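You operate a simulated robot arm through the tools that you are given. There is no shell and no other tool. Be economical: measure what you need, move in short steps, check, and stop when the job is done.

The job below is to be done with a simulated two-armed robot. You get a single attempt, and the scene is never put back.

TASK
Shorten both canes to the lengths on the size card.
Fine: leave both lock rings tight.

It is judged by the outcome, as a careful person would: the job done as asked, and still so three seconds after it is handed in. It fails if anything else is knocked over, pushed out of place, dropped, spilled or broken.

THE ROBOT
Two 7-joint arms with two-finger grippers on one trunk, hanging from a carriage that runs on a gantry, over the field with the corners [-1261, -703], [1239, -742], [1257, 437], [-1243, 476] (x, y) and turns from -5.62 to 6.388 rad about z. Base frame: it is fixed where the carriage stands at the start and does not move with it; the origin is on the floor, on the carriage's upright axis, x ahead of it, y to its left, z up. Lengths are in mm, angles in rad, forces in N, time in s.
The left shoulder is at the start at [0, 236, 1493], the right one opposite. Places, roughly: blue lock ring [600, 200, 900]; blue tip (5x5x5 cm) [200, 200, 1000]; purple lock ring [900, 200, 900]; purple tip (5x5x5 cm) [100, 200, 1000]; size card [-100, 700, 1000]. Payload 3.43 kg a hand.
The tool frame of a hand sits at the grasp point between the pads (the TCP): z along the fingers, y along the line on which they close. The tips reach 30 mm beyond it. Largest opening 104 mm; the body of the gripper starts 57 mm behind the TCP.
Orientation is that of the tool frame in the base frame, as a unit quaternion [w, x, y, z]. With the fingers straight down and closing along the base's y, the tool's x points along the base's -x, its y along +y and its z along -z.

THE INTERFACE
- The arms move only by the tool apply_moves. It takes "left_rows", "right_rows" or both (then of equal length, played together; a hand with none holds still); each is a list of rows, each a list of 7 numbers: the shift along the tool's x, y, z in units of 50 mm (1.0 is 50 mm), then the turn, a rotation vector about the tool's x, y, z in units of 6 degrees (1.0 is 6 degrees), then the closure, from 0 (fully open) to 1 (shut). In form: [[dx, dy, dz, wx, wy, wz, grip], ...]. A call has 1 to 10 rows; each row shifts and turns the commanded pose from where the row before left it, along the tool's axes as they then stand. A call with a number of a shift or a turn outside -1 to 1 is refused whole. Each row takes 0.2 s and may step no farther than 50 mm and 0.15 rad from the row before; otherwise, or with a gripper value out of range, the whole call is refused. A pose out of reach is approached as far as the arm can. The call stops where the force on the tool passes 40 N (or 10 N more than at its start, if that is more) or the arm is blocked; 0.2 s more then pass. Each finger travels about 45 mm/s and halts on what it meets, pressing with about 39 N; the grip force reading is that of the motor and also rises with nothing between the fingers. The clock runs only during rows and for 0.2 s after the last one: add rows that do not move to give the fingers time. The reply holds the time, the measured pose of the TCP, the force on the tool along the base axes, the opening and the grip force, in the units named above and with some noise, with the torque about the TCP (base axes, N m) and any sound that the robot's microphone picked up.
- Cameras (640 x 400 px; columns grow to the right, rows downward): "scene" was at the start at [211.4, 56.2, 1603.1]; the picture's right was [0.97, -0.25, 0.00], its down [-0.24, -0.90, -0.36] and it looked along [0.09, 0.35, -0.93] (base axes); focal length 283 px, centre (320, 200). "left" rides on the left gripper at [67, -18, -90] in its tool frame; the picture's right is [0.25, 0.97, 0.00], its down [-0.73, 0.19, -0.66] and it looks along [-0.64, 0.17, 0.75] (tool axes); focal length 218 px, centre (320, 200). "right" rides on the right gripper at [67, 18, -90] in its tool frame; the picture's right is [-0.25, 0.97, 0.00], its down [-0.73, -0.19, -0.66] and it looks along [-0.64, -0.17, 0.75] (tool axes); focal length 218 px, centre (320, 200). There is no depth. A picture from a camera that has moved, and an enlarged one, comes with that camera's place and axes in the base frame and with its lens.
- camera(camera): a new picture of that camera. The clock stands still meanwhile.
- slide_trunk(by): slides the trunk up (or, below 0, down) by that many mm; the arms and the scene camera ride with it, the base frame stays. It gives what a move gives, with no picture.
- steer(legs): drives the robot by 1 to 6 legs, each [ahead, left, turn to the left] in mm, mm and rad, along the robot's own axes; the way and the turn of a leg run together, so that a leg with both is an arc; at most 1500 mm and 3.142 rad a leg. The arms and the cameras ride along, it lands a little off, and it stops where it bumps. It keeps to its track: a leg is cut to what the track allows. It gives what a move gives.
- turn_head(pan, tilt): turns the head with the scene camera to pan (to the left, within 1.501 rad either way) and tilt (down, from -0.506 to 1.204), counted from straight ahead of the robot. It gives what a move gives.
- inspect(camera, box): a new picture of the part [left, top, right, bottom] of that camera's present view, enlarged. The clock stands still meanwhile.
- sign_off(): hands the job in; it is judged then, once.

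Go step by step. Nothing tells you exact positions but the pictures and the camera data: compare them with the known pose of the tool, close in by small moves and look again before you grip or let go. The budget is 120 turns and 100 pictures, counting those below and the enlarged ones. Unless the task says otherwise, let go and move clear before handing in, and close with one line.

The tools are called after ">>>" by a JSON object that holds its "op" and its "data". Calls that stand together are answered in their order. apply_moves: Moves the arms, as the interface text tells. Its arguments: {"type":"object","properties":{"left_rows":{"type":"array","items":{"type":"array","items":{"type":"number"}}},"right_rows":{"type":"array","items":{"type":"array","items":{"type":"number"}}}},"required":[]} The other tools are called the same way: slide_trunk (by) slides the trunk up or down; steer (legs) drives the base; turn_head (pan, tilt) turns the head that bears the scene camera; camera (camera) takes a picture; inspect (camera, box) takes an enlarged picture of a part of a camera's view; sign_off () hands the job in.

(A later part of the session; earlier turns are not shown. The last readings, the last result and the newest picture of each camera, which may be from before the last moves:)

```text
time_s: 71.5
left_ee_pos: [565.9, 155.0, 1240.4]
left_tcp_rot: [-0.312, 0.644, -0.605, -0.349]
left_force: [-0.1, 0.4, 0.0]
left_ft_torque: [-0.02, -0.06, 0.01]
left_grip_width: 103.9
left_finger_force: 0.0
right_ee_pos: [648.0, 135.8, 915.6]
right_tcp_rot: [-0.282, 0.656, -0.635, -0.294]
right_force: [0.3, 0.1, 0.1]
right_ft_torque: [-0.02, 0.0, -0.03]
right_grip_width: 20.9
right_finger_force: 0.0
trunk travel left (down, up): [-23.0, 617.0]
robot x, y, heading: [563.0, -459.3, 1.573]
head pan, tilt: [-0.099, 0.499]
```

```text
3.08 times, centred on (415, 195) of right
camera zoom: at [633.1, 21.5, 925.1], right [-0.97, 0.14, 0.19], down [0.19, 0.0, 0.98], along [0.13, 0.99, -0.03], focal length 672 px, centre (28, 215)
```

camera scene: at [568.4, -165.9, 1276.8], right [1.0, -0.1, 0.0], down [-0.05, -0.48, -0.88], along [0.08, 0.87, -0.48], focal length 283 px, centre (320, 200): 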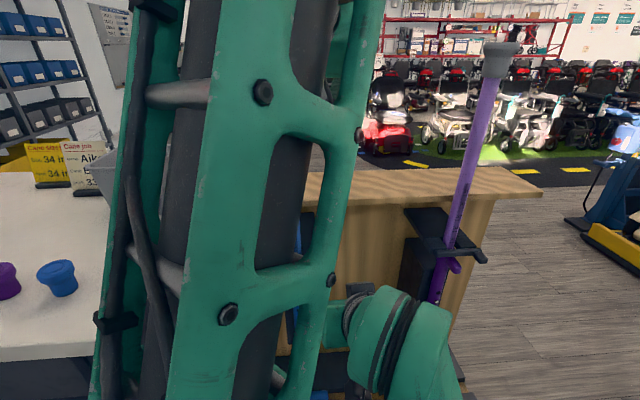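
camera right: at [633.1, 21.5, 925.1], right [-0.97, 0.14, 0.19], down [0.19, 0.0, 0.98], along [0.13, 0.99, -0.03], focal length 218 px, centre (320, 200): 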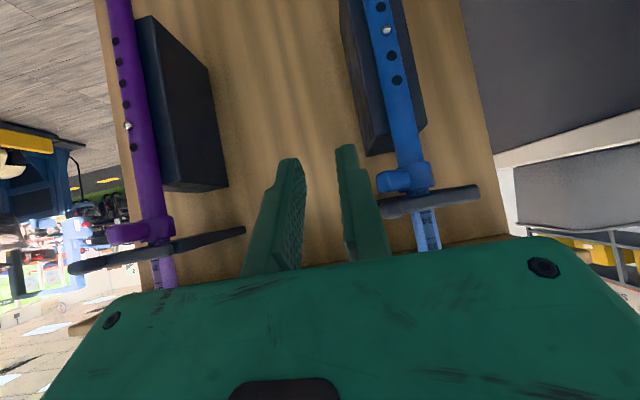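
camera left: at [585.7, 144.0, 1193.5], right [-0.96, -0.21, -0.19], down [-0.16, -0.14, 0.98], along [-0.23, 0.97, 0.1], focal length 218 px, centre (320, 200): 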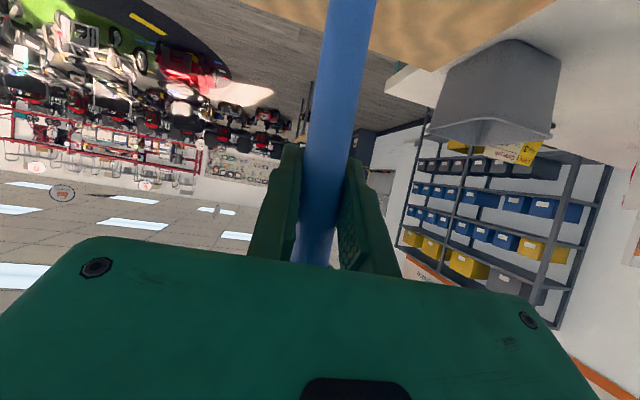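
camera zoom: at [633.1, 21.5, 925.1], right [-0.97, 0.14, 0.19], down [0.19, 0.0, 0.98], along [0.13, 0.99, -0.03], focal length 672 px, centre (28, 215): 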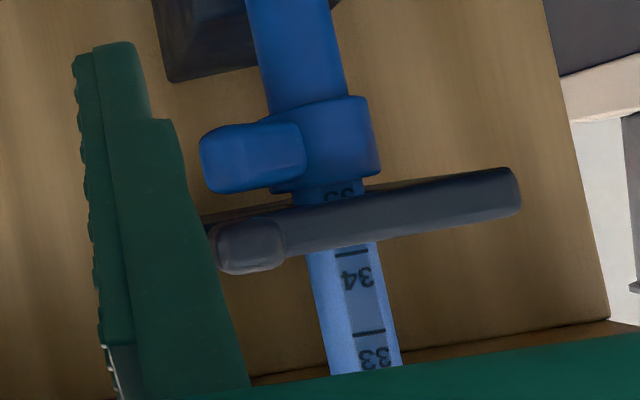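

The blue scale agrees with two holes down. The lever has to come back, best with the hand yawed along it, so I re-site the robot turned 45° left.

>>> {"op": "steer", "data": {"legs": [[-60, 0, 0], [0, -439, 0], [0, 0, 0.75]]}}

>>> {"op": "steer", "data": {"legs": [[130, -125, 0]]}}

>>> {"op": "camera", "data": {"camera": "right"}}

```text
time_s: 76.7
left_ee_pos: [577.4, -67.3, 1239.3]
left_tcp_rot: [-0.163, 0.82, -0.327, -0.439]
left_force: [-1.2, -0.7, -0.1]
left_ft_torque: [0.04, -0.01, 0.01]
left_grip_width: 104.0
left_finger_force: 0.1
right_ee_pos: [650.9, -26.0, 915.2]
right_tcp_rot: [-0.156, 0.842, -0.353, -0.376]
right_force: [-0.4, 0.1, 0.4]
right_ft_torque: [-0.01, 0.02, -0.01]
right_grip_width: 20.8
right_finger_force: 0.1
trunk travel left (down, up): [-23.0, 617.0]
robot x, y, heading: [992.6, -515.8, 2.322]
head pan, tilt: [-0.099, 0.499]
```

```text
time_s: 78.2
left_ee_pos: [579.7, 112.6, 1240.4]
left_tcp_rot: [-0.164, 0.82, -0.328, -0.44]
left_force: [-0.4, -0.9, 1.0]
left_ft_torque: [-0.01, -0.01, 0.0]
left_grip_width: 103.9
left_finger_force: 0.0
right_ee_pos: [655.0, 153.2, 914.8]
right_tcp_rot: [-0.156, 0.843, -0.352, -0.376]
right_force: [-0.3, 0.4, -0.3]
right_ft_torque: [0.02, -0.03, 0.05]
right_grip_width: 20.8
right_finger_force: 0.1
trunk travel left (down, up): [-23.0, 617.0]
robot x, y, heading: [994.9, -337.5, 2.319]
head pan, tilt: [-0.099, 0.499]
```

```text
42 pictures are left
camera right: at [720.4, 60.2, 925.0], right [-0.81, -0.56, 0.19], down [0.14, 0.13, 0.98], along [-0.57, 0.82, -0.03], focal length 218 px, centre (320, 200)
```

right: 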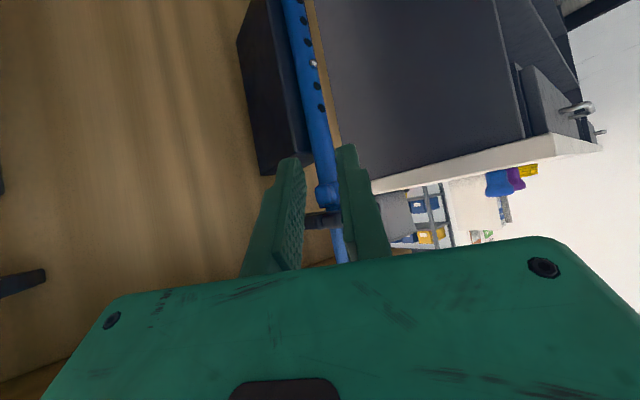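

The lever end now faces the hand nearly straight on. I widen to 36 mm and approach.

>>> {"op": "apply_moves", "data": {"right_rows": [[0, 0.14, 0, 0, 0, 0, 0.64], [0, 0, 0, 0, 0, 0, 0.64], [-0.36, 0, 0.45, 0, 0, 0, 0.64], [-0.36, 0, 0.45, 0, 0, 0, 0.64], [0, 0, 0, 0, 0, 0, 0.64]]}}

>>> {"op": "inspect", "data": {"camera": "right", "box": [200, 60, 460, 260]}}

```text
time_s: 79.4
left_ee_pos: [581.2, 111.0, 1240.4]
left_tcp_rot: [-0.164, 0.82, -0.328, -0.44]
left_force: [-0.5, -0.4, 0.0]
left_ft_torque: [-0.02, -0.02, 0.03]
left_grip_width: 104.1
left_finger_force: 0.1
right_ee_pos: [609.7, 188.8, 911.8]
right_tcp_rot: [-0.156, 0.843, -0.352, -0.376]
right_force: [0.0, -0.2, 0.6]
right_ft_torque: [0.04, 0.01, -0.03]
right_grip_width: 37.5
right_finger_force: 0.1
trunk travel left (down, up): [-23.0, 617.0]
robot x, y, heading: [997.6, -342.3, 2.325]
head pan, tilt: [-0.099, 0.499]
```

```text
2.00 times, centred on (330, 160) of right
camera zoom: at [674.2, 95.2, 921.7], right [-0.81, -0.56, 0.19], down [0.14, 0.13, 0.98], along [-0.57, 0.82, -0.03], focal length 436 px, centre (300, 280)
```

zoom: 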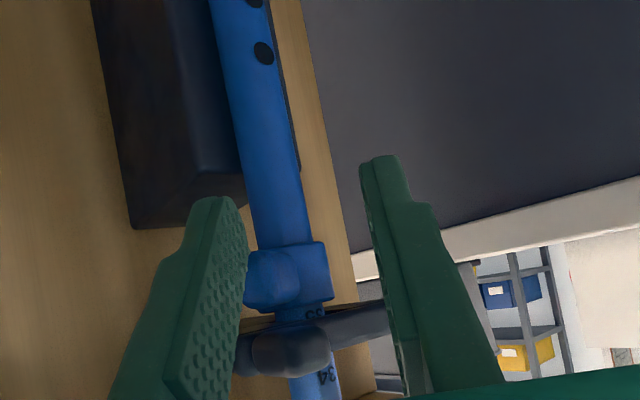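

>>> {"op": "apply_moves", "data": {"right_rows": [[0, -0.12, 0, 0, 0, 0, 0.64], [-0.04, 0, 0.18, 0, 0, 0, 0.64], [-0.04, 0, 0.18, 0, 0, 0, 0.64], [0, 0, 0, 0, 0, 0, 0.64]]}}

>>> {"op": "inspect", "data": {"camera": "right", "box": [200, 60, 460, 260]}}

```text
time_s: 80.4
left_ee_pos: [582.3, 111.9, 1240.1]
left_tcp_rot: [-0.164, 0.82, -0.328, -0.439]
left_force: [0.0, -0.5, -0.5]
left_ft_torque: [-0.01, -0.02, -0.02]
left_grip_width: 104.1
left_finger_force: 0.0
right_ee_pos: [602.3, 204.0, 902.5]
right_tcp_rot: [-0.156, 0.842, -0.353, -0.377]
right_force: [0.5, -0.3, -0.6]
right_ft_torque: [-0.02, 0.0, -0.01]
right_grip_width: 37.3
right_finger_force: 0.1
trunk travel left (down, up): [-23.0, 617.0]
robot x, y, heading: [996.3, -338.0, 2.321]
head pan, tilt: [-0.099, 0.499]
```

```text
2.00 times, centred on (330, 160) of right
camera zoom: at [667.6, 110.7, 912.4], right [-0.81, -0.56, 0.19], down [0.14, 0.14, 0.98], along [-0.57, 0.82, -0.03], focal length 436 px, centre (300, 280)
```

zoom: 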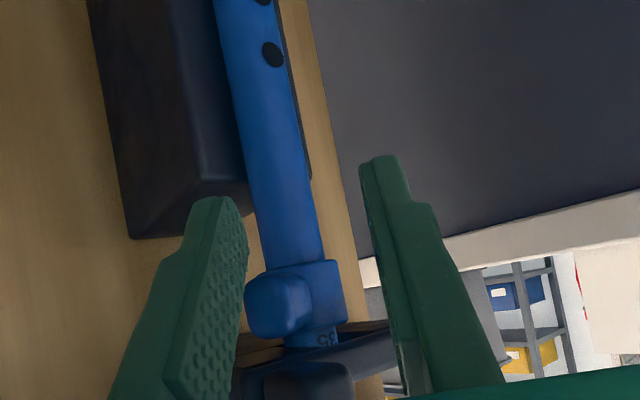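

The lever lies between the fingers. I swing it back clockwise along its arc.

>>> {"op": "apply_moves", "data": {"right_rows": [[-0.013, 0.137, 0.015, 0.744, 0, 0.669, 0.64], [-0.013, 0.137, 0.015, 0.744, 0, 0.669, 0.64], [-0.013, 0.137, 0.015, 0.744, 0, 0.669, 0.64], [-0.013, 0.137, 0.015, 0.744, 0, 0.669, 0.64], [-0.013, 0.137, 0.015, 0.744, 0, 0.669, 0.64], [0, 0, 0, 0, 0, 0, 0.64]]}}

>>> {"op": "inspect", "data": {"camera": "right", "box": [200, 60, 460, 260]}}

```text
time_s: 81.8
left_ee_pos: [581.4, 112.3, 1239.7]
left_tcp_rot: [-0.164, 0.82, -0.328, -0.441]
left_force: [-0.2, -0.1, 0.1]
left_ft_torque: [0.02, -0.02, -0.01]
left_grip_width: 104.0
left_finger_force: 0.1
right_ee_pos: [602.8, 182.1, 924.7]
right_tcp_rot: [-0.248, 0.722, -0.559, -0.323]
right_force: [0.1, 0.3, 0.1]
right_ft_torque: [0.01, 0.0, -0.03]
right_grip_width: 37.6
right_finger_force: 0.1
right hand out of reach, approached as far as the arm can: row 4, 5
trunk travel left (down, up): [-23.0, 617.0]
robot x, y, heading: [995.9, -337.8, 2.325]
head pan, tilt: [-0.099, 0.499]
```

```text
2.00 times, centred on (330, 160) of right
camera zoom: at [613.4, 68.1, 935.0], right [-0.98, -0.08, 0.19], down [0.19, 0.05, 0.98], along [-0.09, 1.0, -0.03], focal length 436 px, centre (300, 280)
```

zoom: 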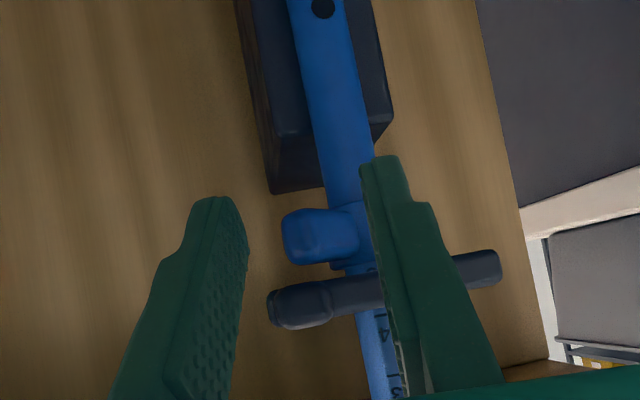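

The arm can't yaw back from here. I return to the straight-on stance, from where I can sweep the lever sideways.

>>> {"op": "steer", "data": {"legs": [[-130, 125, 0], [0, 0, -0.75], [-10, 464, 0]]}}

>>> {"op": "camera", "data": {"camera": "right"}}

```text
time_s: 87.7
left_ee_pos: [539.6, 87.1, 1240.7]
left_tcp_rot: [-0.315, 0.64, -0.609, -0.347]
left_force: [0.4, 0.2, -0.3]
left_ft_torque: [0.0, -0.02, 0.04]
left_grip_width: 104.2
left_finger_force: 0.2
right_ee_pos: [604.2, 122.1, 923.1]
right_tcp_rot: [0.35, -0.463, 0.787, 0.207]
right_force: [-0.8, 0.1, 0.2]
right_ft_torque: [-0.01, 0.02, 0.02]
right_grip_width: 37.5
right_finger_force: 0.1
trunk travel left (down, up): [-23.0, 617.0]
robot x, y, heading: [528.9, -525.0, 1.56]
head pan, tilt: [-0.099, 0.499]
```

```text
38 pictures are left
camera right: at [534.3, 32.4, 934.6], right [-0.76, 0.62, 0.19], down [0.17, -0.09, 0.98], along [0.62, 0.78, -0.03], focal length 218 px, centre (320, 200)
```

right: 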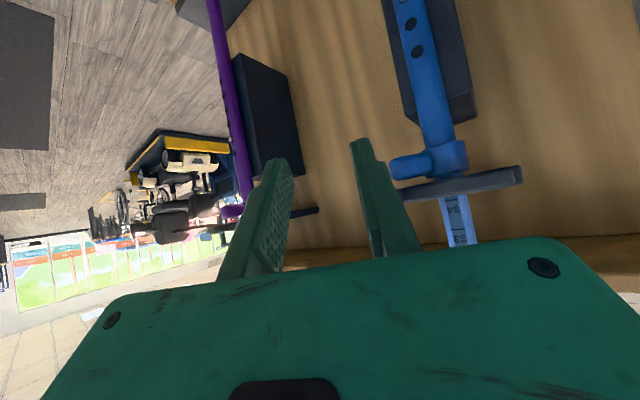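

>>> {"op": "apply_moves", "data": {"right_rows": [[0, 0, 0, -0.7, 0, -0.63, 0.64], [0, 0, 0, -0.7, 0, -0.63, 0.64], [0, 0, 0, -0.7, 0, -0.63, 0.64], [0, 0, 0, -0.7, 0, -0.63, 0.64], [0, 0, 0, -0.7, 0, -0.63, 0.64], [0, 0, 0, 0, 0, 0, 0.64]]}}

>>> {"op": "steer", "data": {"legs": [[50, 0, 0]]}}

>>> {"op": "camera", "data": {"camera": "right"}}

```text
time_s: 89.1
left_ee_pos: [541.0, 87.3, 1240.5]
left_tcp_rot: [-0.315, 0.639, -0.61, -0.346]
left_force: [-0.7, 1.1, -1.0]
left_ft_torque: [0.0, -0.01, 0.0]
left_grip_width: 104.1
left_finger_force: 0.0
right_ee_pos: [603.9, 121.4, 925.3]
right_tcp_rot: [0.289, -0.642, 0.649, 0.287]
right_force: [0.1, -0.1, 0.2]
right_ft_torque: [-0.01, 0.0, -0.01]
right_grip_width: 37.4
right_finger_force: 0.1
trunk travel left (down, up): [-23.0, 617.0]
robot x, y, heading: [530.5, -525.9, 1.56]
head pan, tilt: [-0.099, 0.499]
```

```text
time_s: 90.0
left_ee_pos: [542.6, 136.7, 1240.2]
left_tcp_rot: [-0.317, 0.638, -0.611, -0.346]
left_force: [0.6, 0.3, -0.4]
left_ft_torque: [-0.02, -0.02, 0.02]
left_grip_width: 103.9
left_finger_force: 0.2
right_ee_pos: [603.1, 172.1, 923.7]
right_tcp_rot: [0.289, -0.641, 0.65, 0.287]
right_force: [0.4, 0.2, 0.3]
right_ft_torque: [-0.04, -0.01, -0.03]
right_grip_width: 37.6
right_finger_force: 0.0
trunk travel left (down, up): [-23.0, 617.0]
robot x, y, heading: [529.8, -480.7, 1.56]
head pan, tilt: [-0.099, 0.499]
```

```text
37 pictures are left
camera right: at [585.1, 60.1, 935.0], right [-0.96, 0.18, 0.19], down [0.19, 0.0, 0.98], along [0.18, 0.98, -0.03], focal length 218 px, centre (320, 200)
```

right: 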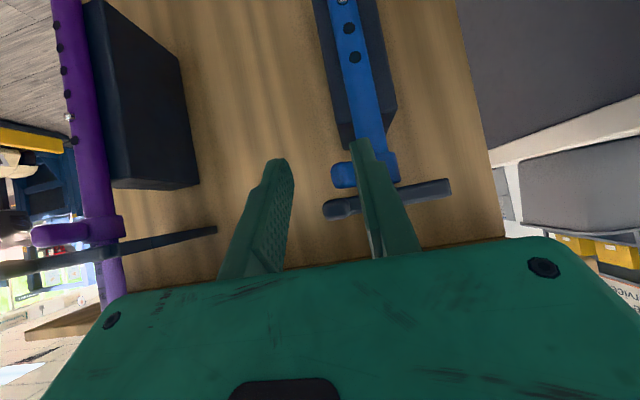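

>>> {"op": "apply_moves", "data": {"right_rows": [[-0.07, 0.06, 0.365, 0, 0, 0, 0.64], [-0.07, 0.06, 0.365, 0, 0, 0, 0.64], [0, 0, 0, 0, 0, 0, 0.64]]}}

>>> {"op": "inspect", "data": {"camera": "right", "box": [200, 60, 460, 260]}}

```text
time_s: 90.8
left_ee_pos: [541.7, 135.5, 1239.8]
left_tcp_rot: [-0.315, 0.639, -0.609, -0.347]
left_force: [-0.6, 0.7, -0.2]
left_ft_torque: [0.0, 0.0, 0.01]
left_grip_width: 103.8
left_finger_force: 0.1
right_ee_pos: [597.1, 202.5, 904.4]
right_tcp_rot: [0.288, -0.642, 0.65, 0.286]
right_force: [-0.3, 0.5, -0.3]
right_ft_torque: [-0.01, -0.03, -0.01]
right_grip_width: 37.5
right_finger_force: 0.0
trunk travel left (down, up): [-23.0, 617.0]
robot x, y, heading: [527.1, -477.0, 1.559]
head pan, tilt: [-0.099, 0.499]
```

```text
2.00 times, centred on (330, 160) of right
camera zoom: at [578.4, 90.2, 916.3], right [-0.96, 0.18, 0.19], down [0.19, 0.0, 0.98], along [0.18, 0.98, -0.03], focal length 436 px, centre (300, 280)
```

zoom: 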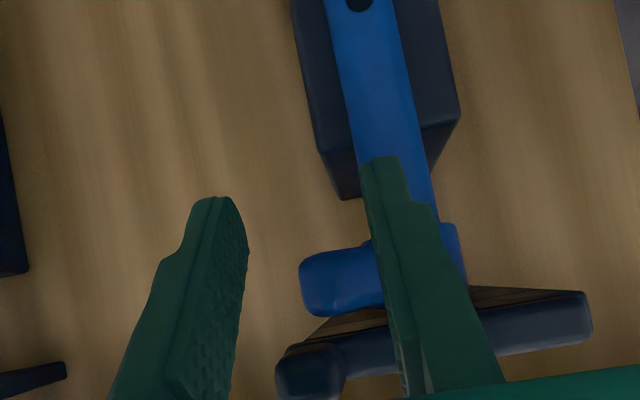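

>>> {"op": "apply_moves", "data": {"right_rows": [[-0.1, 0, 0.11, 0, 0, 0, 0.64], [0, 0.18, 0, 0, 0, 0, 0.64], [0, 0.18, 0, 0, 0, 0, 0.64], [0, 0.18, 0, 0, 0, 0, 0.64], [0, 0, 0, 0, 0, 0, 0.64]]}}

>>> {"op": "inspect", "data": {"camera": "right", "box": [200, 60, 460, 260]}}

```text
time_s: 92.0
left_ee_pos: [540.0, 136.6, 1239.8]
left_tcp_rot: [-0.316, 0.639, -0.609, -0.347]
left_force: [-0.8, 0.2, 0.6]
left_ft_torque: [-0.02, -0.02, 0.02]
left_grip_width: 103.8
left_finger_force: 0.0
right_ee_pos: [571.4, 210.4, 905.0]
right_tcp_rot: [0.289, -0.642, 0.65, 0.287]
right_force: [0.1, -0.4, -0.2]
right_ft_torque: [-0.01, -0.01, 0.02]
right_grip_width: 37.8
right_finger_force: 0.3
trunk travel left (down, up): [-23.0, 617.0]
robot x, y, heading: [530.9, -477.9, 1.562]
head pan, tilt: [-0.099, 0.499]
```

```text
2.00 times, centred on (330, 160) of right
camera zoom: at [551.6, 98.3, 915.9], right [-0.97, 0.18, 0.19], down [0.19, 0.0, 0.98], along [0.18, 0.98, -0.03], focal length 436 px, centre (300, 280)
```

zoom: 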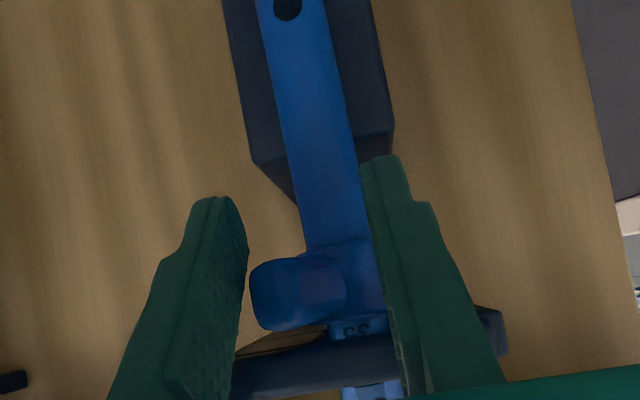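

Working: the lever is coming back. I continue.

>>> {"op": "apply_moves", "data": {"right_rows": [[0.02, 0.14, -0.02, 0, 0, 0, 0.64], [0.02, 0.14, -0.02, 0, 0, 0, 0.64], [0.02, 0.14, -0.02, 0, 0, 0, 0.64], [0.0, 0.12, 0, 0, 0, 0, 0.64], [0, 0, 0, 0, 0, 0, 0.64]]}}

>>> {"op": "inspect", "data": {"camera": "right", "box": [200, 60, 460, 260]}}

```text
time_s: 93.2
left_ee_pos: [543.4, 137.2, 1239.3]
left_tcp_rot: [-0.316, 0.639, -0.609, -0.346]
left_force: [0.3, 0.2, -0.2]
left_ft_torque: [0.01, -0.01, -0.02]
left_grip_width: 104.0
left_finger_force: 0.0
right_ee_pos: [550.0, 208.2, 905.0]
right_tcp_rot: [0.289, -0.642, 0.65, 0.288]
right_force: [8.6, -3.1, 0.6]
right_ft_torque: [0.13, -0.07, -0.22]
right_grip_width: 41.6
right_finger_force: 3.9
trunk travel left (down, up): [-23.0, 617.0]
robot x, y, heading: [528.5, -476.5, 1.559]
head pan, tilt: [-0.099, 0.499]
```

```text
2.00 times, centred on (330, 160) of right
camera zoom: at [529.3, 95.6, 915.9], right [-0.96, 0.18, 0.19], down [0.19, 0.0, 0.98], along [0.18, 0.98, -0.03], focal length 436 px, centre (300, 280)
```

zoom: 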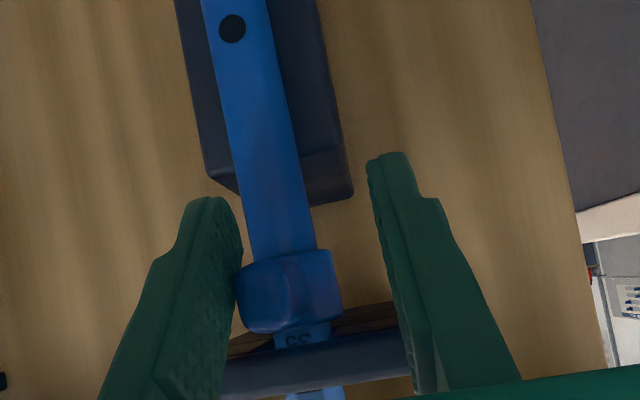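

Resistance is rising near the tight end. I close on the lever and press it home.

>>> {"op": "apply_moves", "data": {"right_rows": [[0, -0.15, 0, 0, 0, 0, 0.95], [0, 0, 0, 0, 0, 0, 0.95], [0, 0, 0, 0, 0, 0, 0.95], [0, 0.1, 0, 0, 0, 0, 0.95], [0, 0.1, 0, 0, 0, 0, 0.95], [0, 0, 0, 0, 0, 0, 0.95]]}}

>>> {"op": "inspect", "data": {"camera": "right", "box": [200, 60, 460, 260]}}

```text
time_s: 94.5
left_ee_pos: [544.3, 134.3, 1239.3]
left_tcp_rot: [-0.316, 0.638, -0.61, -0.346]
left_force: [0.4, 0.0, 0.0]
left_ft_torque: [0.01, -0.01, -0.01]
left_grip_width: 104.0
left_finger_force: 0.0
right_ee_pos: [559.5, 209.0, 902.2]
right_tcp_rot: [0.295, -0.634, 0.658, 0.278]
right_force: [22.5, -2.5, 0.0]
right_ft_torque: [-0.44, 0.0, -0.87]
right_grip_width: 15.1
right_finger_force: 39.0
trunk travel left (down, up): [-23.0, 617.0]
robot x, y, heading: [532.5, -472.6, 1.556]
head pan, tilt: [-0.099, 0.499]
stopped in row 6 (right hand): the force on the tool passed its limit at 41 N (the readings are from after the stop); the commanded pose is now the measured one
```

```text
2.00 times, centred on (330, 160) of right
camera zoom: at [536.9, 97.9, 912.7], right [-0.96, 0.21, 0.18], down [0.18, -0.01, 0.98], along [0.2, 0.98, -0.03], focal length 436 px, centre (300, 280)
```

zoom: 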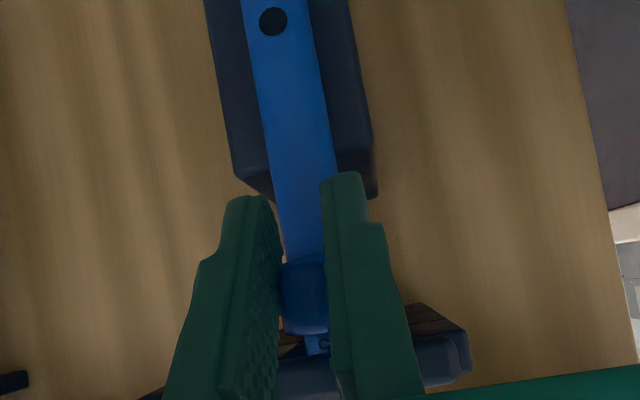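

The lever is back at (slightly past) its starting direction against a firm stop. I release and check.

>>> {"op": "apply_moves", "data": {"right_rows": [[0, 0, 0, 0, 0, 0, 0.7], [0, 0, 0, 0, 0, 0, 0.6], [0, 0, 0, 0, 0, 0, 0.6], [0.05, 0, -0.6, 0, 0, 0, 0.6], [0.3, 0, -0.7, 0, 0, 0, 0.6], [0, 0, 0, 0, 0, 0, 0.6]]}}

>>> {"op": "inspect", "data": {"camera": "right", "box": [240, 20, 440, 220]}}

```text
time_s: 95.8
left_ee_pos: [543.1, 137.5, 1241.1]
left_tcp_rot: [-0.316, 0.638, -0.609, -0.348]
left_force: [0.8, 0.1, 0.7]
left_ft_torque: [-0.01, -0.01, 0.0]
left_grip_width: 104.1
left_finger_force: 0.1
right_ee_pos: [549.5, 153.0, 933.1]
right_tcp_rot: [0.292, -0.637, 0.655, 0.283]
right_force: [0.4, -0.4, -0.2]
right_ft_torque: [0.02, 0.0, 0.05]
right_grip_width: 41.9
right_finger_force: 0.0
trunk travel left (down, up): [-23.0, 617.0]
robot x, y, heading: [528.3, -481.3, 1.554]
head pan, tilt: [-0.099, 0.499]
```

```text
2.00 times, centred on (340, 120) of right
camera zoom: at [529.3, 40.3, 945.0], right [-0.96, 0.19, 0.19], down [0.19, -0.01, 0.98], along [0.19, 0.98, -0.03], focal length 436 px, centre (280, 360)
```

zoom: 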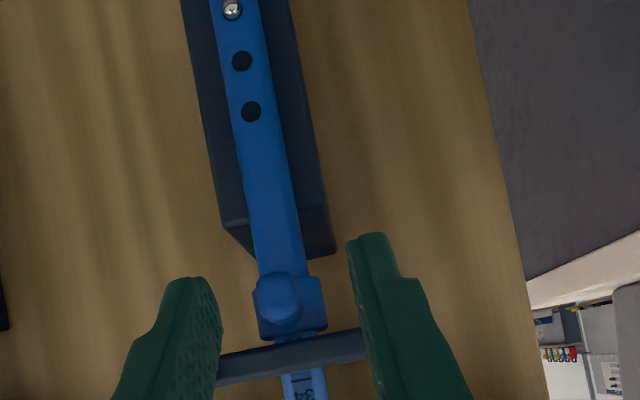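

Blue is done: 34, lever back tight. Now the purple cane (x ≈ 863), same procedure one hole down.

>>> {"op": "steer", "data": {"legs": [[-40, 0, 0], [0, -335, 0.015]]}}

>>> {"op": "apply_moves", "data": {"right_rows": [[0, 0.45, 0, 0, 0, 0, 0.6], [0, 0, 0, 0, 0, 0, 0.6]]}}

>>> {"op": "camera", "data": {"camera": "right"}}

```text
time_s: 98.5
left_ee_pos: [858.6, 94.3, 1239.9]
left_tcp_rot: [-0.313, 0.645, -0.603, -0.351]
left_force: [0.2, 0.3, -0.9]
left_ft_torque: [0.0, 0.0, -0.02]
left_grip_width: 104.0
left_finger_force: 0.1
right_ee_pos: [867.0, 109.6, 932.6]
right_tcp_rot: [0.289, -0.645, 0.647, 0.287]
right_force: [-0.1, -0.2, -0.2]
right_ft_torque: [0.0, -0.04, 0.01]
right_grip_width: 41.6
right_finger_force: 0.0
trunk travel left (down, up): [-23.0, 617.0]
robot x, y, heading: [857.2, -517.4, 1.583]
head pan, tilt: [-0.099, 0.499]
```

```text
time_s: 99.1
left_ee_pos: [860.1, 94.6, 1239.7]
left_tcp_rot: [-0.313, 0.645, -0.603, -0.349]
left_force: [-0.3, -1.0, -0.1]
left_ft_torque: [0.01, 0.03, 0.02]
left_grip_width: 104.1
left_finger_force: 0.1
right_ee_pos: [845.7, 110.5, 932.2]
right_tcp_rot: [0.289, -0.645, 0.647, 0.286]
right_force: [0.3, 0.1, 0.7]
right_ft_torque: [0.04, -0.02, 0.01]
right_grip_width: 41.6
right_finger_force: 0.0
trunk travel left (down, up): [-23.0, 617.0]
robot x, y, heading: [860.1, -520.9, 1.584]
head pan, tilt: [-0.099, 0.499]
```

```text
31 pictures are left
camera right: at [826.5, -1.9, 944.4], right [-0.97, 0.18, 0.18], down [0.19, 0.0, 0.98], along [0.17, 0.98, -0.03], focal length 218 px, centre (320, 200)
```

right: 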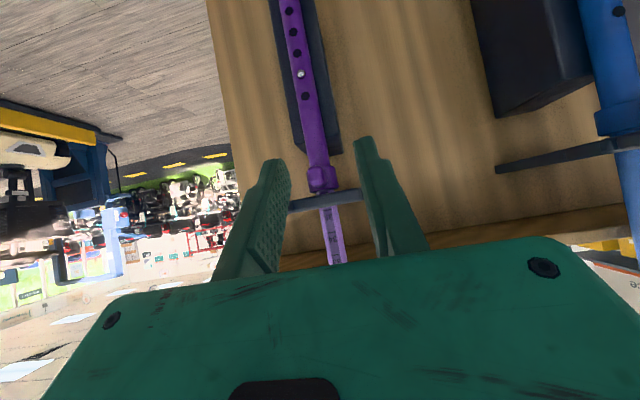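

>>> {"op": "apply_moves", "data": {"right_rows": [[-0.29, -0.1, 0.57, 0, 0, 0, 0.64], [-0.29, -0.1, 0.57, 0, 0, 0, 0.64], [-0.29, -0.1, 0.57, 0, 0, 0, 0.64], [0, 0, 0, 0, 0, 0, 0.64]]}}

>>> {"op": "inspect", "data": {"camera": "right", "box": [200, 60, 460, 260]}}

```text
time_s: 100.1
left_ee_pos: [860.5, 92.8, 1240.7]
left_tcp_rot: [-0.312, 0.645, -0.603, -0.35]
left_force: [0.5, -0.1, 0.5]
left_ft_torque: [0.03, 0.02, -0.03]
left_grip_width: 104.0
left_finger_force: 0.1
right_ee_pos: [858.8, 201.2, 906.3]
right_tcp_rot: [0.289, -0.644, 0.648, 0.285]
right_force: [-0.4, -0.1, -0.4]
right_ft_torque: [0.0, 0.04, 0.02]
right_grip_width: 37.5
right_finger_force: 0.1
trunk travel left (down, up): [-23.0, 617.0]
robot x, y, heading: [858.3, -516.8, 1.578]
head pan, tilt: [-0.099, 0.499]
```

```text
2.00 times, centred on (330, 160) of right
camera zoom: at [838.3, 89.2, 917.5], right [-0.97, 0.18, 0.19], down [0.19, 0.0, 0.98], along [0.17, 0.98, -0.03], focal length 436 px, centre (300, 280)
```

zoom: 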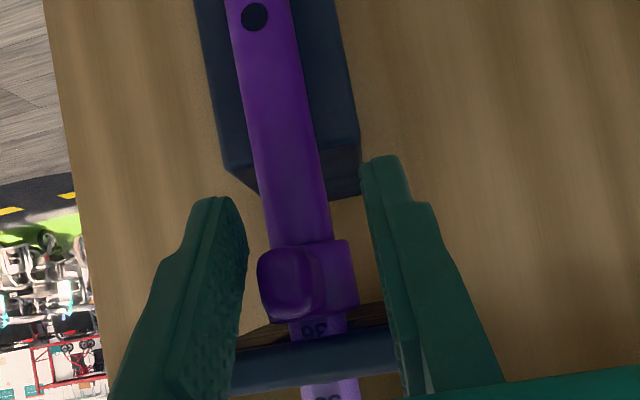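

The purple lever is between the fingers. I sweep it toward +x to loosen.

>>> {"op": "apply_moves", "data": {"right_rows": [[0, -0.2, 0, 0, 0, 0, 0.64], [0, -0.2, 0, 0, 0, 0, 0.64], [0, -0.2, 0, 0, 0, 0, 0.64], [-0.03, -0.17, 0.03, 0, 0, 0, 0.64], [-0.03, -0.17, 0.03, 0, 0, 0, 0.64], [0, 0, 0, 0, 0, 0, 0.64]]}}

>>> {"op": "inspect", "data": {"camera": "right", "box": [200, 60, 460, 260]}}

```text
time_s: 101.5
left_ee_pos: [859.1, 93.8, 1240.6]
left_tcp_rot: [-0.312, 0.646, -0.603, -0.35]
left_force: [0.3, 0.8, -0.3]
left_ft_torque: [0.02, 0.02, 0.0]
left_grip_width: 104.0
left_finger_force: 0.0
right_ee_pos: [905.1, 206.6, 907.2]
right_tcp_rot: [0.288, -0.645, 0.648, 0.286]
right_force: [-3.5, -1.9, -1.0]
right_ft_torque: [0.0, -0.03, 0.15]
right_grip_width: 39.3
right_finger_force: 1.8
trunk travel left (down, up): [-23.0, 617.0]
robot x, y, heading: [858.1, -516.4, 1.582]
head pan, tilt: [-0.099, 0.499]
```

```text
2.00 times, centred on (330, 160) of right
camera zoom: at [886.7, 93.0, 919.3], right [-0.97, 0.17, 0.19], down [0.19, 0.0, 0.98], along [0.17, 0.98, -0.03], focal length 436 px, centre (300, 280)
```

zoom: 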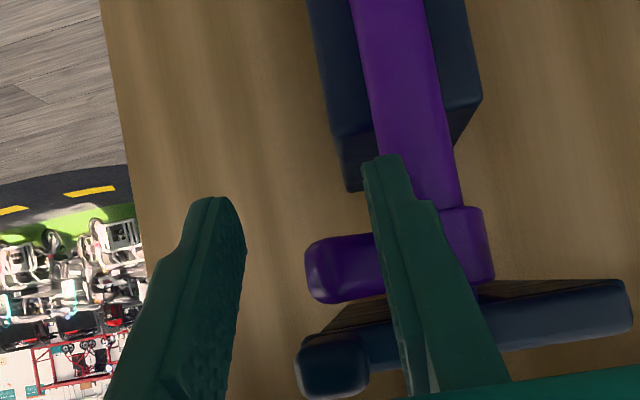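

The purple lever is loosened to ~50°. I retreat, move up with the base, bring the left hand round the shaft and the right to button height.

>>> {"op": "apply_moves", "data": {"right_rows": [[0, 0.06, -0.6, 0, 0, 0, 0.64], [0, 0, -0.6, 0, 0, 0, 1], [0.8, 0.17, 0.18, 0, 0, 0, 1], [0.8, 0.17, 0.18, 0, 0, 0, 1], [0.8, 0.17, 0.18, 0, 0, 0, 1], [0.8, 0.17, 0.18, 0, 0, 0, 1], [0, 0, 0, 0, 0, 0, 1]]}}

>>> {"op": "steer", "data": {"legs": [[60, -4, 0]]}}

>>> {"op": "camera", "data": {"camera": "left"}}

>>> {"op": "camera", "data": {"camera": "right"}}

```text
time_s: 103.1
left_ee_pos: [860.4, 95.7, 1241.3]
left_tcp_rot: [-0.313, 0.645, -0.603, -0.351]
left_force: [-0.4, -0.7, 0.2]
left_ft_torque: [-0.03, 0.0, -0.02]
left_grip_width: 104.0
left_finger_force: 0.0
right_ee_pos: [871.2, 84.3, 807.1]
right_tcp_rot: [0.289, -0.645, 0.647, 0.287]
right_force: [0.3, 0.2, -0.4]
right_ft_torque: [-0.03, -0.01, -0.02]
right_grip_width: 0.0
right_finger_force: 34.6
trunk travel left (down, up): [-23.0, 617.0]
robot x, y, heading: [857.8, -521.1, 1.577]
head pan, tilt: [-0.099, 0.499]
```

```text
time_s: 104.1
left_ee_pos: [863.7, 155.3, 1240.1]
left_tcp_rot: [-0.312, 0.645, -0.603, -0.35]
left_force: [-0.7, 0.2, 0.0]
left_ft_torque: [-0.02, 0.0, 0.0]
left_grip_width: 104.2
left_finger_force: 0.0
right_ee_pos: [874.4, 142.7, 807.1]
right_tcp_rot: [0.289, -0.644, 0.648, 0.286]
right_force: [0.1, 0.8, 0.1]
right_ft_torque: [-0.03, -0.01, -0.02]
right_grip_width: 0.3
right_finger_force: 34.6
trunk travel left (down, up): [-23.0, 617.0]
robot x, y, heading: [862.2, -459.0, 1.579]
head pan, tilt: [-0.099, 0.499]
```

```text
28 pictures are left
camera left: at [890.4, 44.9, 1234.8], right [-0.96, -0.22, -0.19], down [-0.16, -0.15, 0.98], along [-0.24, 0.96, 0.11], focal length 218 px, centre (320, 200)
```

left: 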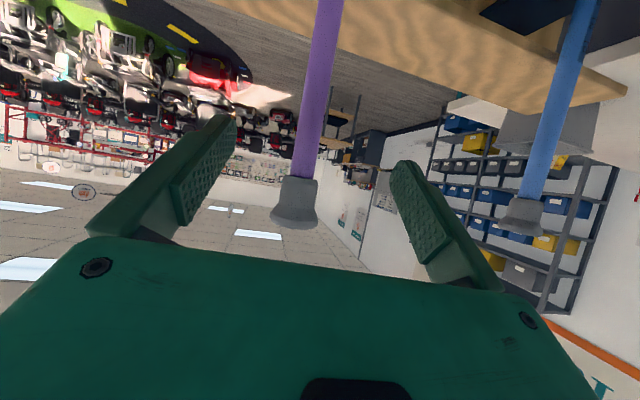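

```text
27 pictures are left
camera right: at [856.3, 31.3, 817.3], right [-0.97, 0.18, 0.19], down [0.19, 0.0, 0.98], along [0.17, 0.98, -0.03], focal length 218 px, centre (320, 200)
```

right: 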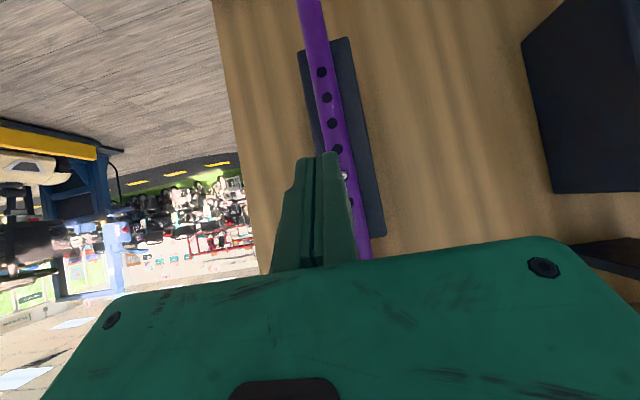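

Purple button is at about [864, 243, 790]. I grip the shaft with the left and approach the button with the right hand offset 6 mm so one finger covers it.

>>> {"op": "apply_moves", "data": {"left_rows": [[-0.137, -0.04, 0.697, 0, 0, 0, 0], [-0.137, -0.04, 0.697, 0, 0, 0, 0], [-0.137, -0.04, 0.697, 0, 0, 0, 0], [0, 0, 0, 0, 0, 0, 0.6], [0, 0, 0, 0, 0, 0, 1], [0, 0, 0, 0, 0, 0, 1], [0, 0, 0, 0, 0, 0, 1], [0, 0, 0, 0, 0, 0, 1], [0, 0, 0, 0, 0, 0, 1]], "right_rows": [[0, 0, 0, 0, 0, 0, 1], [-0.43, 0.045, 0.54, 0, 0, 0, 1], [-0.43, 0.045, 0.54, 0, 0, 0, 1], [0, 0, 0, 0, 0, 0, 1], [0, 0, 0, 0, 0, 0, 1], [0, 0, 0, 0, 0, 0, 1], [0, 0, 0, 0, 0, 0, 1], [0, 0, 0, 0, 0, 0, 1], [0, 0, 0, 0, 0, 0, 1]]}}

>>> {"op": "camera", "data": {"camera": "left"}}

>>> {"op": "inspect", "data": {"camera": "right", "box": [220, 60, 420, 260]}}

```text
time_s: 106.1
left_ee_pos: [863.0, 252.6, 1197.5]
left_tcp_rot: [-0.313, 0.645, -0.604, -0.349]
left_force: [1.1, -0.5, -0.2]
left_ft_torque: [0.14, -0.65, -0.02]
left_grip_width: 21.2
left_finger_force: 35.9
right_ee_pos: [872.0, 212.2, 802.7]
right_tcp_rot: [0.289, -0.645, 0.647, 0.286]
right_force: [0.2, -0.3, -0.7]
right_ft_torque: [-0.01, -0.04, -0.01]
right_grip_width: 0.0
right_finger_force: 34.9
trunk travel left (down, up): [-23.0, 617.0]
robot x, y, heading: [866.6, -459.4, 1.578]
head pan, tilt: [-0.099, 0.499]
```

```text
26 pictures are left
camera left: at [889.2, 141.7, 1192.5], right [-0.96, -0.22, -0.19], down [-0.16, -0.15, 0.98], along [-0.24, 0.97, 0.11], focal length 218 px, centre (320, 200)
```

left: 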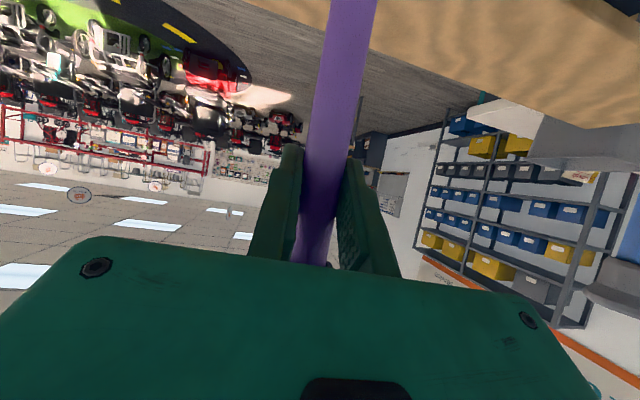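

```text
2.00 times, centred on (320, 160) of right
camera zoom: at [853.4, 98.8, 813.2], right [-0.97, 0.18, 0.18], down [0.19, 0.0, 0.98], along [0.17, 0.98, -0.03], focal length 436 px, centre (320, 280)
```

zoom: 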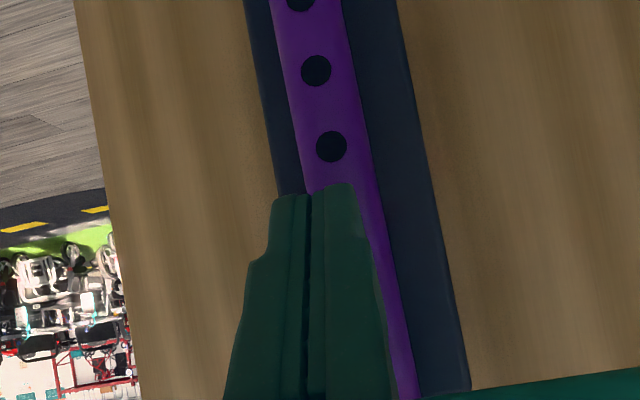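

>>> {"op": "apply_moves", "data": {"right_rows": [[-0.05, 0, 0.055, 0, 0, 0, 1], [-0.05, 0, 0.055, 0, 0, 0, 1], [-0.04, 0, 0.045, 0, 0, 0, 1], [0, 0, 0, 0, 0, 0, 1]]}}

```text
time_s: 107.1
left_ee_pos: [862.3, 250.1, 1197.5]
left_tcp_rot: [-0.311, 0.646, -0.603, -0.35]
left_force: [2.1, 4.2, 0.9]
left_ft_torque: [0.76, -0.86, 0.19]
left_grip_width: 21.1
left_finger_force: 39.2
right_ee_pos: [872.7, 217.2, 804.7]
right_tcp_rot: [0.289, -0.644, 0.648, 0.285]
right_force: [-2.0, -6.9, 0.4]
right_ft_torque: [-0.02, 0.05, 0.04]
right_grip_width: 0.0
right_finger_force: 35.0
right hand out of reach, approached as far as the arm can: row 3
trunk travel left (down, up): [-23.0, 617.0]
robot x, y, heading: [862.4, -459.6, 1.579]
head pan, tilt: [-0.099, 0.499]
```

The right arm is just out of reach; I open the left, back off the right a little, nudge the base 15 mm forward and regrip.

>>> {"op": "apply_moves", "data": {"left_rows": [[0, 0, 0, 0, 0, 0, 0.4], [0, 0, 0, 0, 0, 0, 0.4], [0, 0, 0, 0, 0, 0, 0.4], [0.16, 0, -0.25, 0, 0, 0, 0.4]], "right_rows": [[0.2, 0, -0.22, 0, 0, 0, 1], [0.07, 0, -0.15, 0, 0, 0, 1], [0.04, 0, -0.04, 0, 0, 0, 1], [0, 0, 0, 0, 0, 0, 1]]}}

>>> {"op": "steer", "data": {"legs": [[16, 0, 0]]}}

>>> {"op": "apply_moves", "data": {"left_rows": [[0, 0, 0, 0, 0, 0, 1], [0, 0, 0, 0, 0, 0, 1], [0, 0, 0, 0, 0, 0, 1], [0, 0, 0, 0, 0, 0, 1], [0, 0, 0, 0, 0, 0, 1]]}}

>>> {"op": "inspect", "data": {"camera": "right", "box": [220, 60, 420, 260]}}

```text
time_s: 108.1
left_ee_pos: [862.5, 235.0, 1199.4]
left_tcp_rot: [-0.313, 0.645, -0.603, -0.351]
left_force: [-0.7, 0.0, 0.2]
left_ft_torque: [0.03, 0.0, 0.0]
left_grip_width: 62.5
left_finger_force: 0.1
right_ee_pos: [874.8, 193.1, 807.5]
right_tcp_rot: [0.29, -0.644, 0.649, 0.285]
right_force: [-0.9, -0.5, 1.1]
right_ft_torque: [0.02, -0.03, 0.02]
right_grip_width: 0.1
right_finger_force: 35.0
trunk travel left (down, up): [-23.0, 617.0]
robot x, y, heading: [863.0, -460.5, 1.578]
head pan, tilt: [-0.099, 0.499]
```

```text
time_s: 108.9
left_ee_pos: [862.9, 250.5, 1198.0]
left_tcp_rot: [-0.312, 0.645, -0.604, -0.35]
left_force: [0.2, -0.1, -0.2]
left_ft_torque: [0.0, -0.01, -0.04]
left_grip_width: 62.3
left_finger_force: 0.1
right_ee_pos: [872.6, 207.4, 806.7]
right_tcp_rot: [0.288, -0.645, 0.648, 0.286]
right_force: [0.7, 0.5, -0.5]
right_ft_torque: [0.0, 0.0, 0.0]
right_grip_width: 0.0
right_finger_force: 34.8
trunk travel left (down, up): [-23.0, 617.0]
robot x, y, heading: [864.3, -441.1, 1.578]
head pan, tilt: [-0.099, 0.499]
```

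```text
time_s: 110.1
left_ee_pos: [863.7, 253.2, 1198.0]
left_tcp_rot: [-0.313, 0.645, -0.604, -0.349]
left_force: [1.8, 0.2, -0.4]
left_ft_torque: [0.03, -0.92, -0.04]
left_grip_width: 21.0
left_finger_force: 39.1
right_ee_pos: [873.3, 210.0, 807.8]
right_tcp_rot: [0.289, -0.645, 0.648, 0.285]
right_force: [-0.1, 0.3, -1.0]
right_ft_torque: [0.0, 0.0, -0.03]
right_grip_width: 0.0
right_finger_force: 34.2
trunk travel left (down, up): [-23.0, 617.0]
robot x, y, heading: [865.9, -444.2, 1.575]
head pan, tilt: [-0.099, 0.499]
```

```text
2.00 times, centred on (320, 160) of right
camera zoom: at [854.0, 97.0, 817.9], right [-0.97, 0.18, 0.18], down [0.19, 0.0, 0.98], along [0.17, 0.98, -0.03], focal length 436 px, centre (320, 280)
```

zoom: 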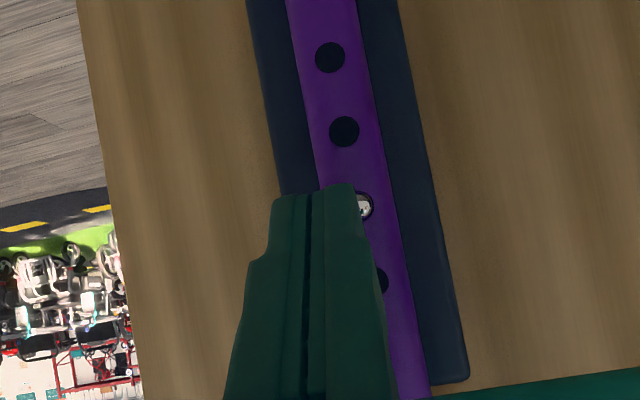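

>>> {"op": "apply_moves", "data": {"right_rows": [[0.055, 0.14, 0.047, 0, 0, 0, 1], [-0.05, 0, 0.055, 0, 0, 0, 1], [-0.05, 0, 0.055, 0, 0, 0, 1], [-0.05, 0, 0.055, 0, 0, 0, 1], [-0.02, 0, 0.022, 0, 0, 0, 1], [0, 0, 0, 0, 0, 0, 1]]}}

```text
time_s: 111.5
left_ee_pos: [862.9, 250.5, 1198.6]
left_tcp_rot: [-0.313, 0.644, -0.604, -0.35]
left_force: [2.5, 17.1, 2.6]
left_ft_torque: [0.89, -0.76, 0.21]
left_grip_width: 20.9
left_finger_force: 38.8
right_ee_pos: [865.7, 218.6, 802.6]
right_tcp_rot: [0.288, -0.645, 0.648, 0.285]
right_force: [1.9, -30.1, 9.1]
right_ft_torque: [0.08, 0.02, 0.09]
right_grip_width: 6.0
right_finger_force: 35.2
trunk travel left (down, up): [-23.0, 617.0]
robot x, y, heading: [865.2, -445.5, 1.58]
head pan, tilt: [-0.099, 0.499]
```

>>> {"op": "apply_moves", "data": {"right_rows": [[0.1, 0, -0.11, 0, 0, 0, 1], [0.05, -0.12, -0.05, 0, 0, 0, 1], [0, 0, 0, 0, 0, 0, 1], [-0.1, 0, 0.11, 0, 0, 0, 1], [-0.05, 0, 0.055, 0, 0, 0, 1], [0, 0, 0, 0, 0, 0, 1]]}}

```text
time_s: 112.9
left_ee_pos: [863.1, 250.3, 1197.4]
left_tcp_rot: [-0.312, 0.645, -0.604, -0.35]
left_force: [2.2, 12.1, -0.2]
left_ft_torque: [1.05, -0.84, 0.24]
left_grip_width: 20.8
left_finger_force: 39.0
right_ee_pos: [871.3, 219.8, 803.4]
right_tcp_rot: [0.288, -0.645, 0.648, 0.285]
right_force: [1.0, -20.3, 4.6]
right_ft_torque: [-0.02, 0.0, 0.19]
right_grip_width: 0.0
right_finger_force: 34.6
trunk travel left (down, up): [-23.0, 617.0]
robot x, y, heading: [861.7, -444.0, 1.576]
head pan, tilt: [-0.099, 0.499]
```

Pressed squarely (20 N). I press slightly more and pull the shaft down.

>>> {"op": "apply_moves", "data": {"right_rows": [[-0.02, 0, 0.022, 0, 0, 0, 1], [-0.01, 0, 0.01, 0, 0, 0, 1], [0, 0, 0, 0, 0, 0, 1], [0, 0, 0, 0, 0, 0, 1]], "left_rows": [[0, 0, 0, 0, 0, 0, 1], [0.04, 0, 0.027, 0, 0, 0, 1], [0.05, 0, 0.034, 0, 0, 0, 1], [0.05, 0, 0.034, 0, 0, 0, 1]]}}

```text
time_s: 113.5
left_ee_pos: [864.0, 250.0, 1194.5]
left_tcp_rot: [-0.311, 0.646, -0.603, -0.35]
left_force: [0.6, 7.9, -0.4]
left_ft_torque: [0.05, -1.05, 0.07]
left_grip_width: 21.1
left_finger_force: 38.9
right_ee_pos: [871.6, 220.3, 802.6]
right_tcp_rot: [0.288, -0.645, 0.649, 0.285]
right_force: [4.3, -19.4, 2.6]
right_ft_torque: [-0.07, 0.01, 0.09]
right_grip_width: 0.1
right_finger_force: 34.6
trunk travel left (down, up): [-23.0, 617.0]
robot x, y, heading: [865.8, -446.6, 1.58]
head pan, tilt: [-0.099, 0.499]
stopped in row 3 (right hand): the force on the tool passed its limit at 41 N (the readings are from after the stop); the commanded pose is now the measured one
```

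>>> {"op": "apply_moves", "data": {"left_rows": [[0.05, 0, 0.034, 0, 0, 0, 1], [0.05, 0, 0.034, 0, 0, 0, 1], [0.05, 0, 0.034, 0, 0, 0, 1], [0, 0, 0, 0, 0, 0, 1]]}}

```text
time_s: 114.5
left_ee_pos: [862.5, 249.1, 1187.4]
left_tcp_rot: [-0.312, 0.644, -0.604, -0.35]
left_force: [4.0, 11.6, 1.1]
left_ft_torque: [0.48, -0.93, 0.13]
left_grip_width: 20.9
left_finger_force: 39.0
right_ee_pos: [870.7, 220.2, 801.5]
right_tcp_rot: [0.287, -0.645, 0.648, 0.285]
right_force: [1.4, -24.6, 1.7]
right_ft_torque: [-0.13, 0.04, 0.2]
right_grip_width: 0.1
right_finger_force: 34.7
trunk travel left (down, up): [-23.0, 617.0]
robot x, y, heading: [863.5, -445.4, 1.58]
head pan, tilt: [-0.099, 0.499]
```

>>> {"op": "apply_moves", "data": {"right_rows": [[0.2, 0, -0.3, 0, 0, 0, 1], [0.3, 0, -0.5, 0, 0, 0, 1], [0, 0, -0.5, 0, 0, 0, 1], [0, 0, 0, 0, 0, 0, 1], [0, 0, 0, 0, 0, 0, 1], [0, 0, 0, 0, 0, 0, 1], [0, 0, 0, 0, 0, 0, 1], [0, 0, 0, 0, 0, 0, 1]], "left_rows": [[0, 0, 0, 0, 0, 0, 1], [0.05, 0, 0.034, 0, 0, 0, 1], [0.05, 0, 0.034, 0, 0, 0, 1], [0.05, 0, 0.034, 0, 0, 0, 1], [0.05, 0, 0.034, 0, 0, 0, 1], [0.05, 0, 0.034, 0, 0, 0, 1], [0.04, 0, 0.027, 0, 0, 0, 1], [0, 0, 0, 0, 0, 0, 1]]}}

>>> {"op": "inspect", "data": {"camera": "right", "box": [280, 20, 420, 160]}}

```text
time_s: 116.3
left_ee_pos: [863.5, 252.5, 1172.7]
left_tcp_rot: [-0.315, 0.644, -0.602, -0.352]
left_force: [7.5, -3.3, 9.9]
left_ft_torque: [-0.21, -1.09, 0.12]
left_grip_width: 20.5
left_finger_force: 39.2
right_ee_pos: [870.9, 157.8, 829.6]
right_tcp_rot: [0.289, -0.644, 0.648, 0.286]
right_force: [-0.2, 0.3, 0.0]
right_ft_torque: [-0.01, 0.02, 0.01]
right_grip_width: 0.0
right_finger_force: 35.0
trunk travel left (down, up): [-23.0, 617.0]
robot x, y, heading: [865.0, -447.8, 1.576]
head pan, tilt: [-0.099, 0.499]
```

```text
2.86 times, centred on (350, 90) of right
camera zoom: at [851.8, 45.8, 840.0], right [-0.97, 0.18, 0.19], down [0.19, 0.0, 0.98], along [0.17, 0.98, -0.03], focal length 624 px, centre (234, 514)
```

zoom: 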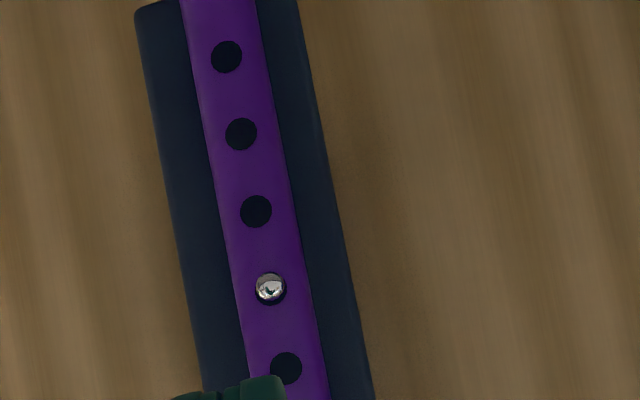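

The button is seated one hole lower: purple at 34. I release the shaft, back off 70 mm, and set the right hand for the lever.

>>> {"op": "apply_moves", "data": {"left_rows": [[-0.05, 0, -0.03, 0, 0, 0, 0.3], [0, 0, 0, 0, 0, 0, 0], [0, 0, 0, 0, 0, 0, 0], [0, 0, 0, 0, 0, 0, 0], [0, 0, -0.8, 0, 0, 0, 0], [0, 0, -0.8, 0, 0, 0, 0], [0, 0, -0.8, 0, 0, 0, 0], [0, 0, 0, 0, 0, 0, 0]]}}

>>> {"op": "steer", "data": {"legs": [[-70, 6, 0]]}}

>>> {"op": "apply_moves", "data": {"right_rows": [[-0.84, -0.25, 0, 0, 0, 0, 0.64], [-0.84, -0.25, 0, 0, 0, 0, 0.64], [-0.84, -0.25, 0, 0, 0, 0, 0.64], [0, 0, 0, 0, 0, 0, 0.64], [0, 0, 0, 0, 0, 0, 0.64]]}}

>>> {"op": "camera", "data": {"camera": "right"}}

```text
time_s: 118.1
left_ee_pos: [872.8, 154.3, 1239.9]
left_tcp_rot: [-0.312, 0.645, -0.603, -0.351]
left_force: [-0.6, 0.2, 0.3]
left_ft_torque: [0.0, 0.0, 0.01]
left_grip_width: 103.8
left_finger_force: 0.0
right_ee_pos: [868.8, 158.9, 828.3]
right_tcp_rot: [0.288, -0.644, 0.648, 0.287]
right_force: [0.5, 0.4, -0.3]
right_ft_torque: [-0.02, 0.03, -0.01]
right_grip_width: 0.0
right_finger_force: 34.8
trunk travel left (down, up): [-23.0, 617.0]
robot x, y, heading: [864.0, -438.8, 1.579]
head pan, tilt: [-0.099, 0.499]
```

```text
time_s: 119.1
left_ee_pos: [867.4, 85.5, 1240.2]
left_tcp_rot: [-0.313, 0.645, -0.603, -0.351]
left_force: [-0.2, 0.0, 0.0]
left_ft_torque: [0.0, 0.03, 0.0]
left_grip_width: 103.9
left_finger_force: 0.1
right_ee_pos: [863.0, 88.2, 829.2]
right_tcp_rot: [0.288, -0.644, 0.648, 0.286]
right_force: [0.1, -0.1, -0.6]
right_ft_torque: [0.02, -0.03, 0.0]
right_grip_width: 0.0
right_finger_force: 34.5
trunk travel left (down, up): [-23.0, 617.0]
robot x, y, heading: [856.5, -515.7, 1.578]
head pan, tilt: [-0.099, 0.499]
```

```text
time_s: 120.3
left_ee_pos: [867.6, 85.5, 1239.9]
left_tcp_rot: [-0.312, 0.644, -0.603, -0.351]
left_force: [0.1, 0.2, 0.3]
left_ft_torque: [-0.01, -0.01, 0.01]
left_grip_width: 104.1
left_finger_force: 0.0
right_ee_pos: [901.2, 172.7, 923.5]
right_tcp_rot: [0.289, -0.644, 0.648, 0.286]
right_force: [-0.5, 0.0, 0.2]
right_ft_torque: [0.0, -0.03, 0.03]
right_grip_width: 37.5
right_finger_force: 0.0
trunk travel left (down, up): [-23.0, 617.0]
robot x, y, heading: [860.3, -513.0, 1.577]
head pan, tilt: [-0.099, 0.499]
```

```text
22 pictures are left
camera right: at [882.4, 60.1, 934.2], right [-0.97, 0.18, 0.19], down [0.19, 0.0, 0.98], along [0.17, 0.98, -0.03], focal length 218 px, centre (320, 200)
```

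right: 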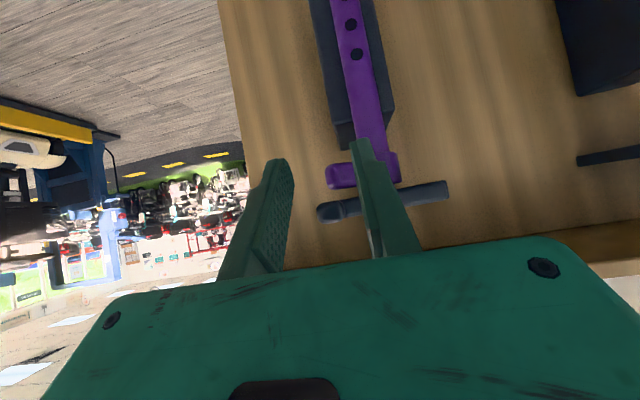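

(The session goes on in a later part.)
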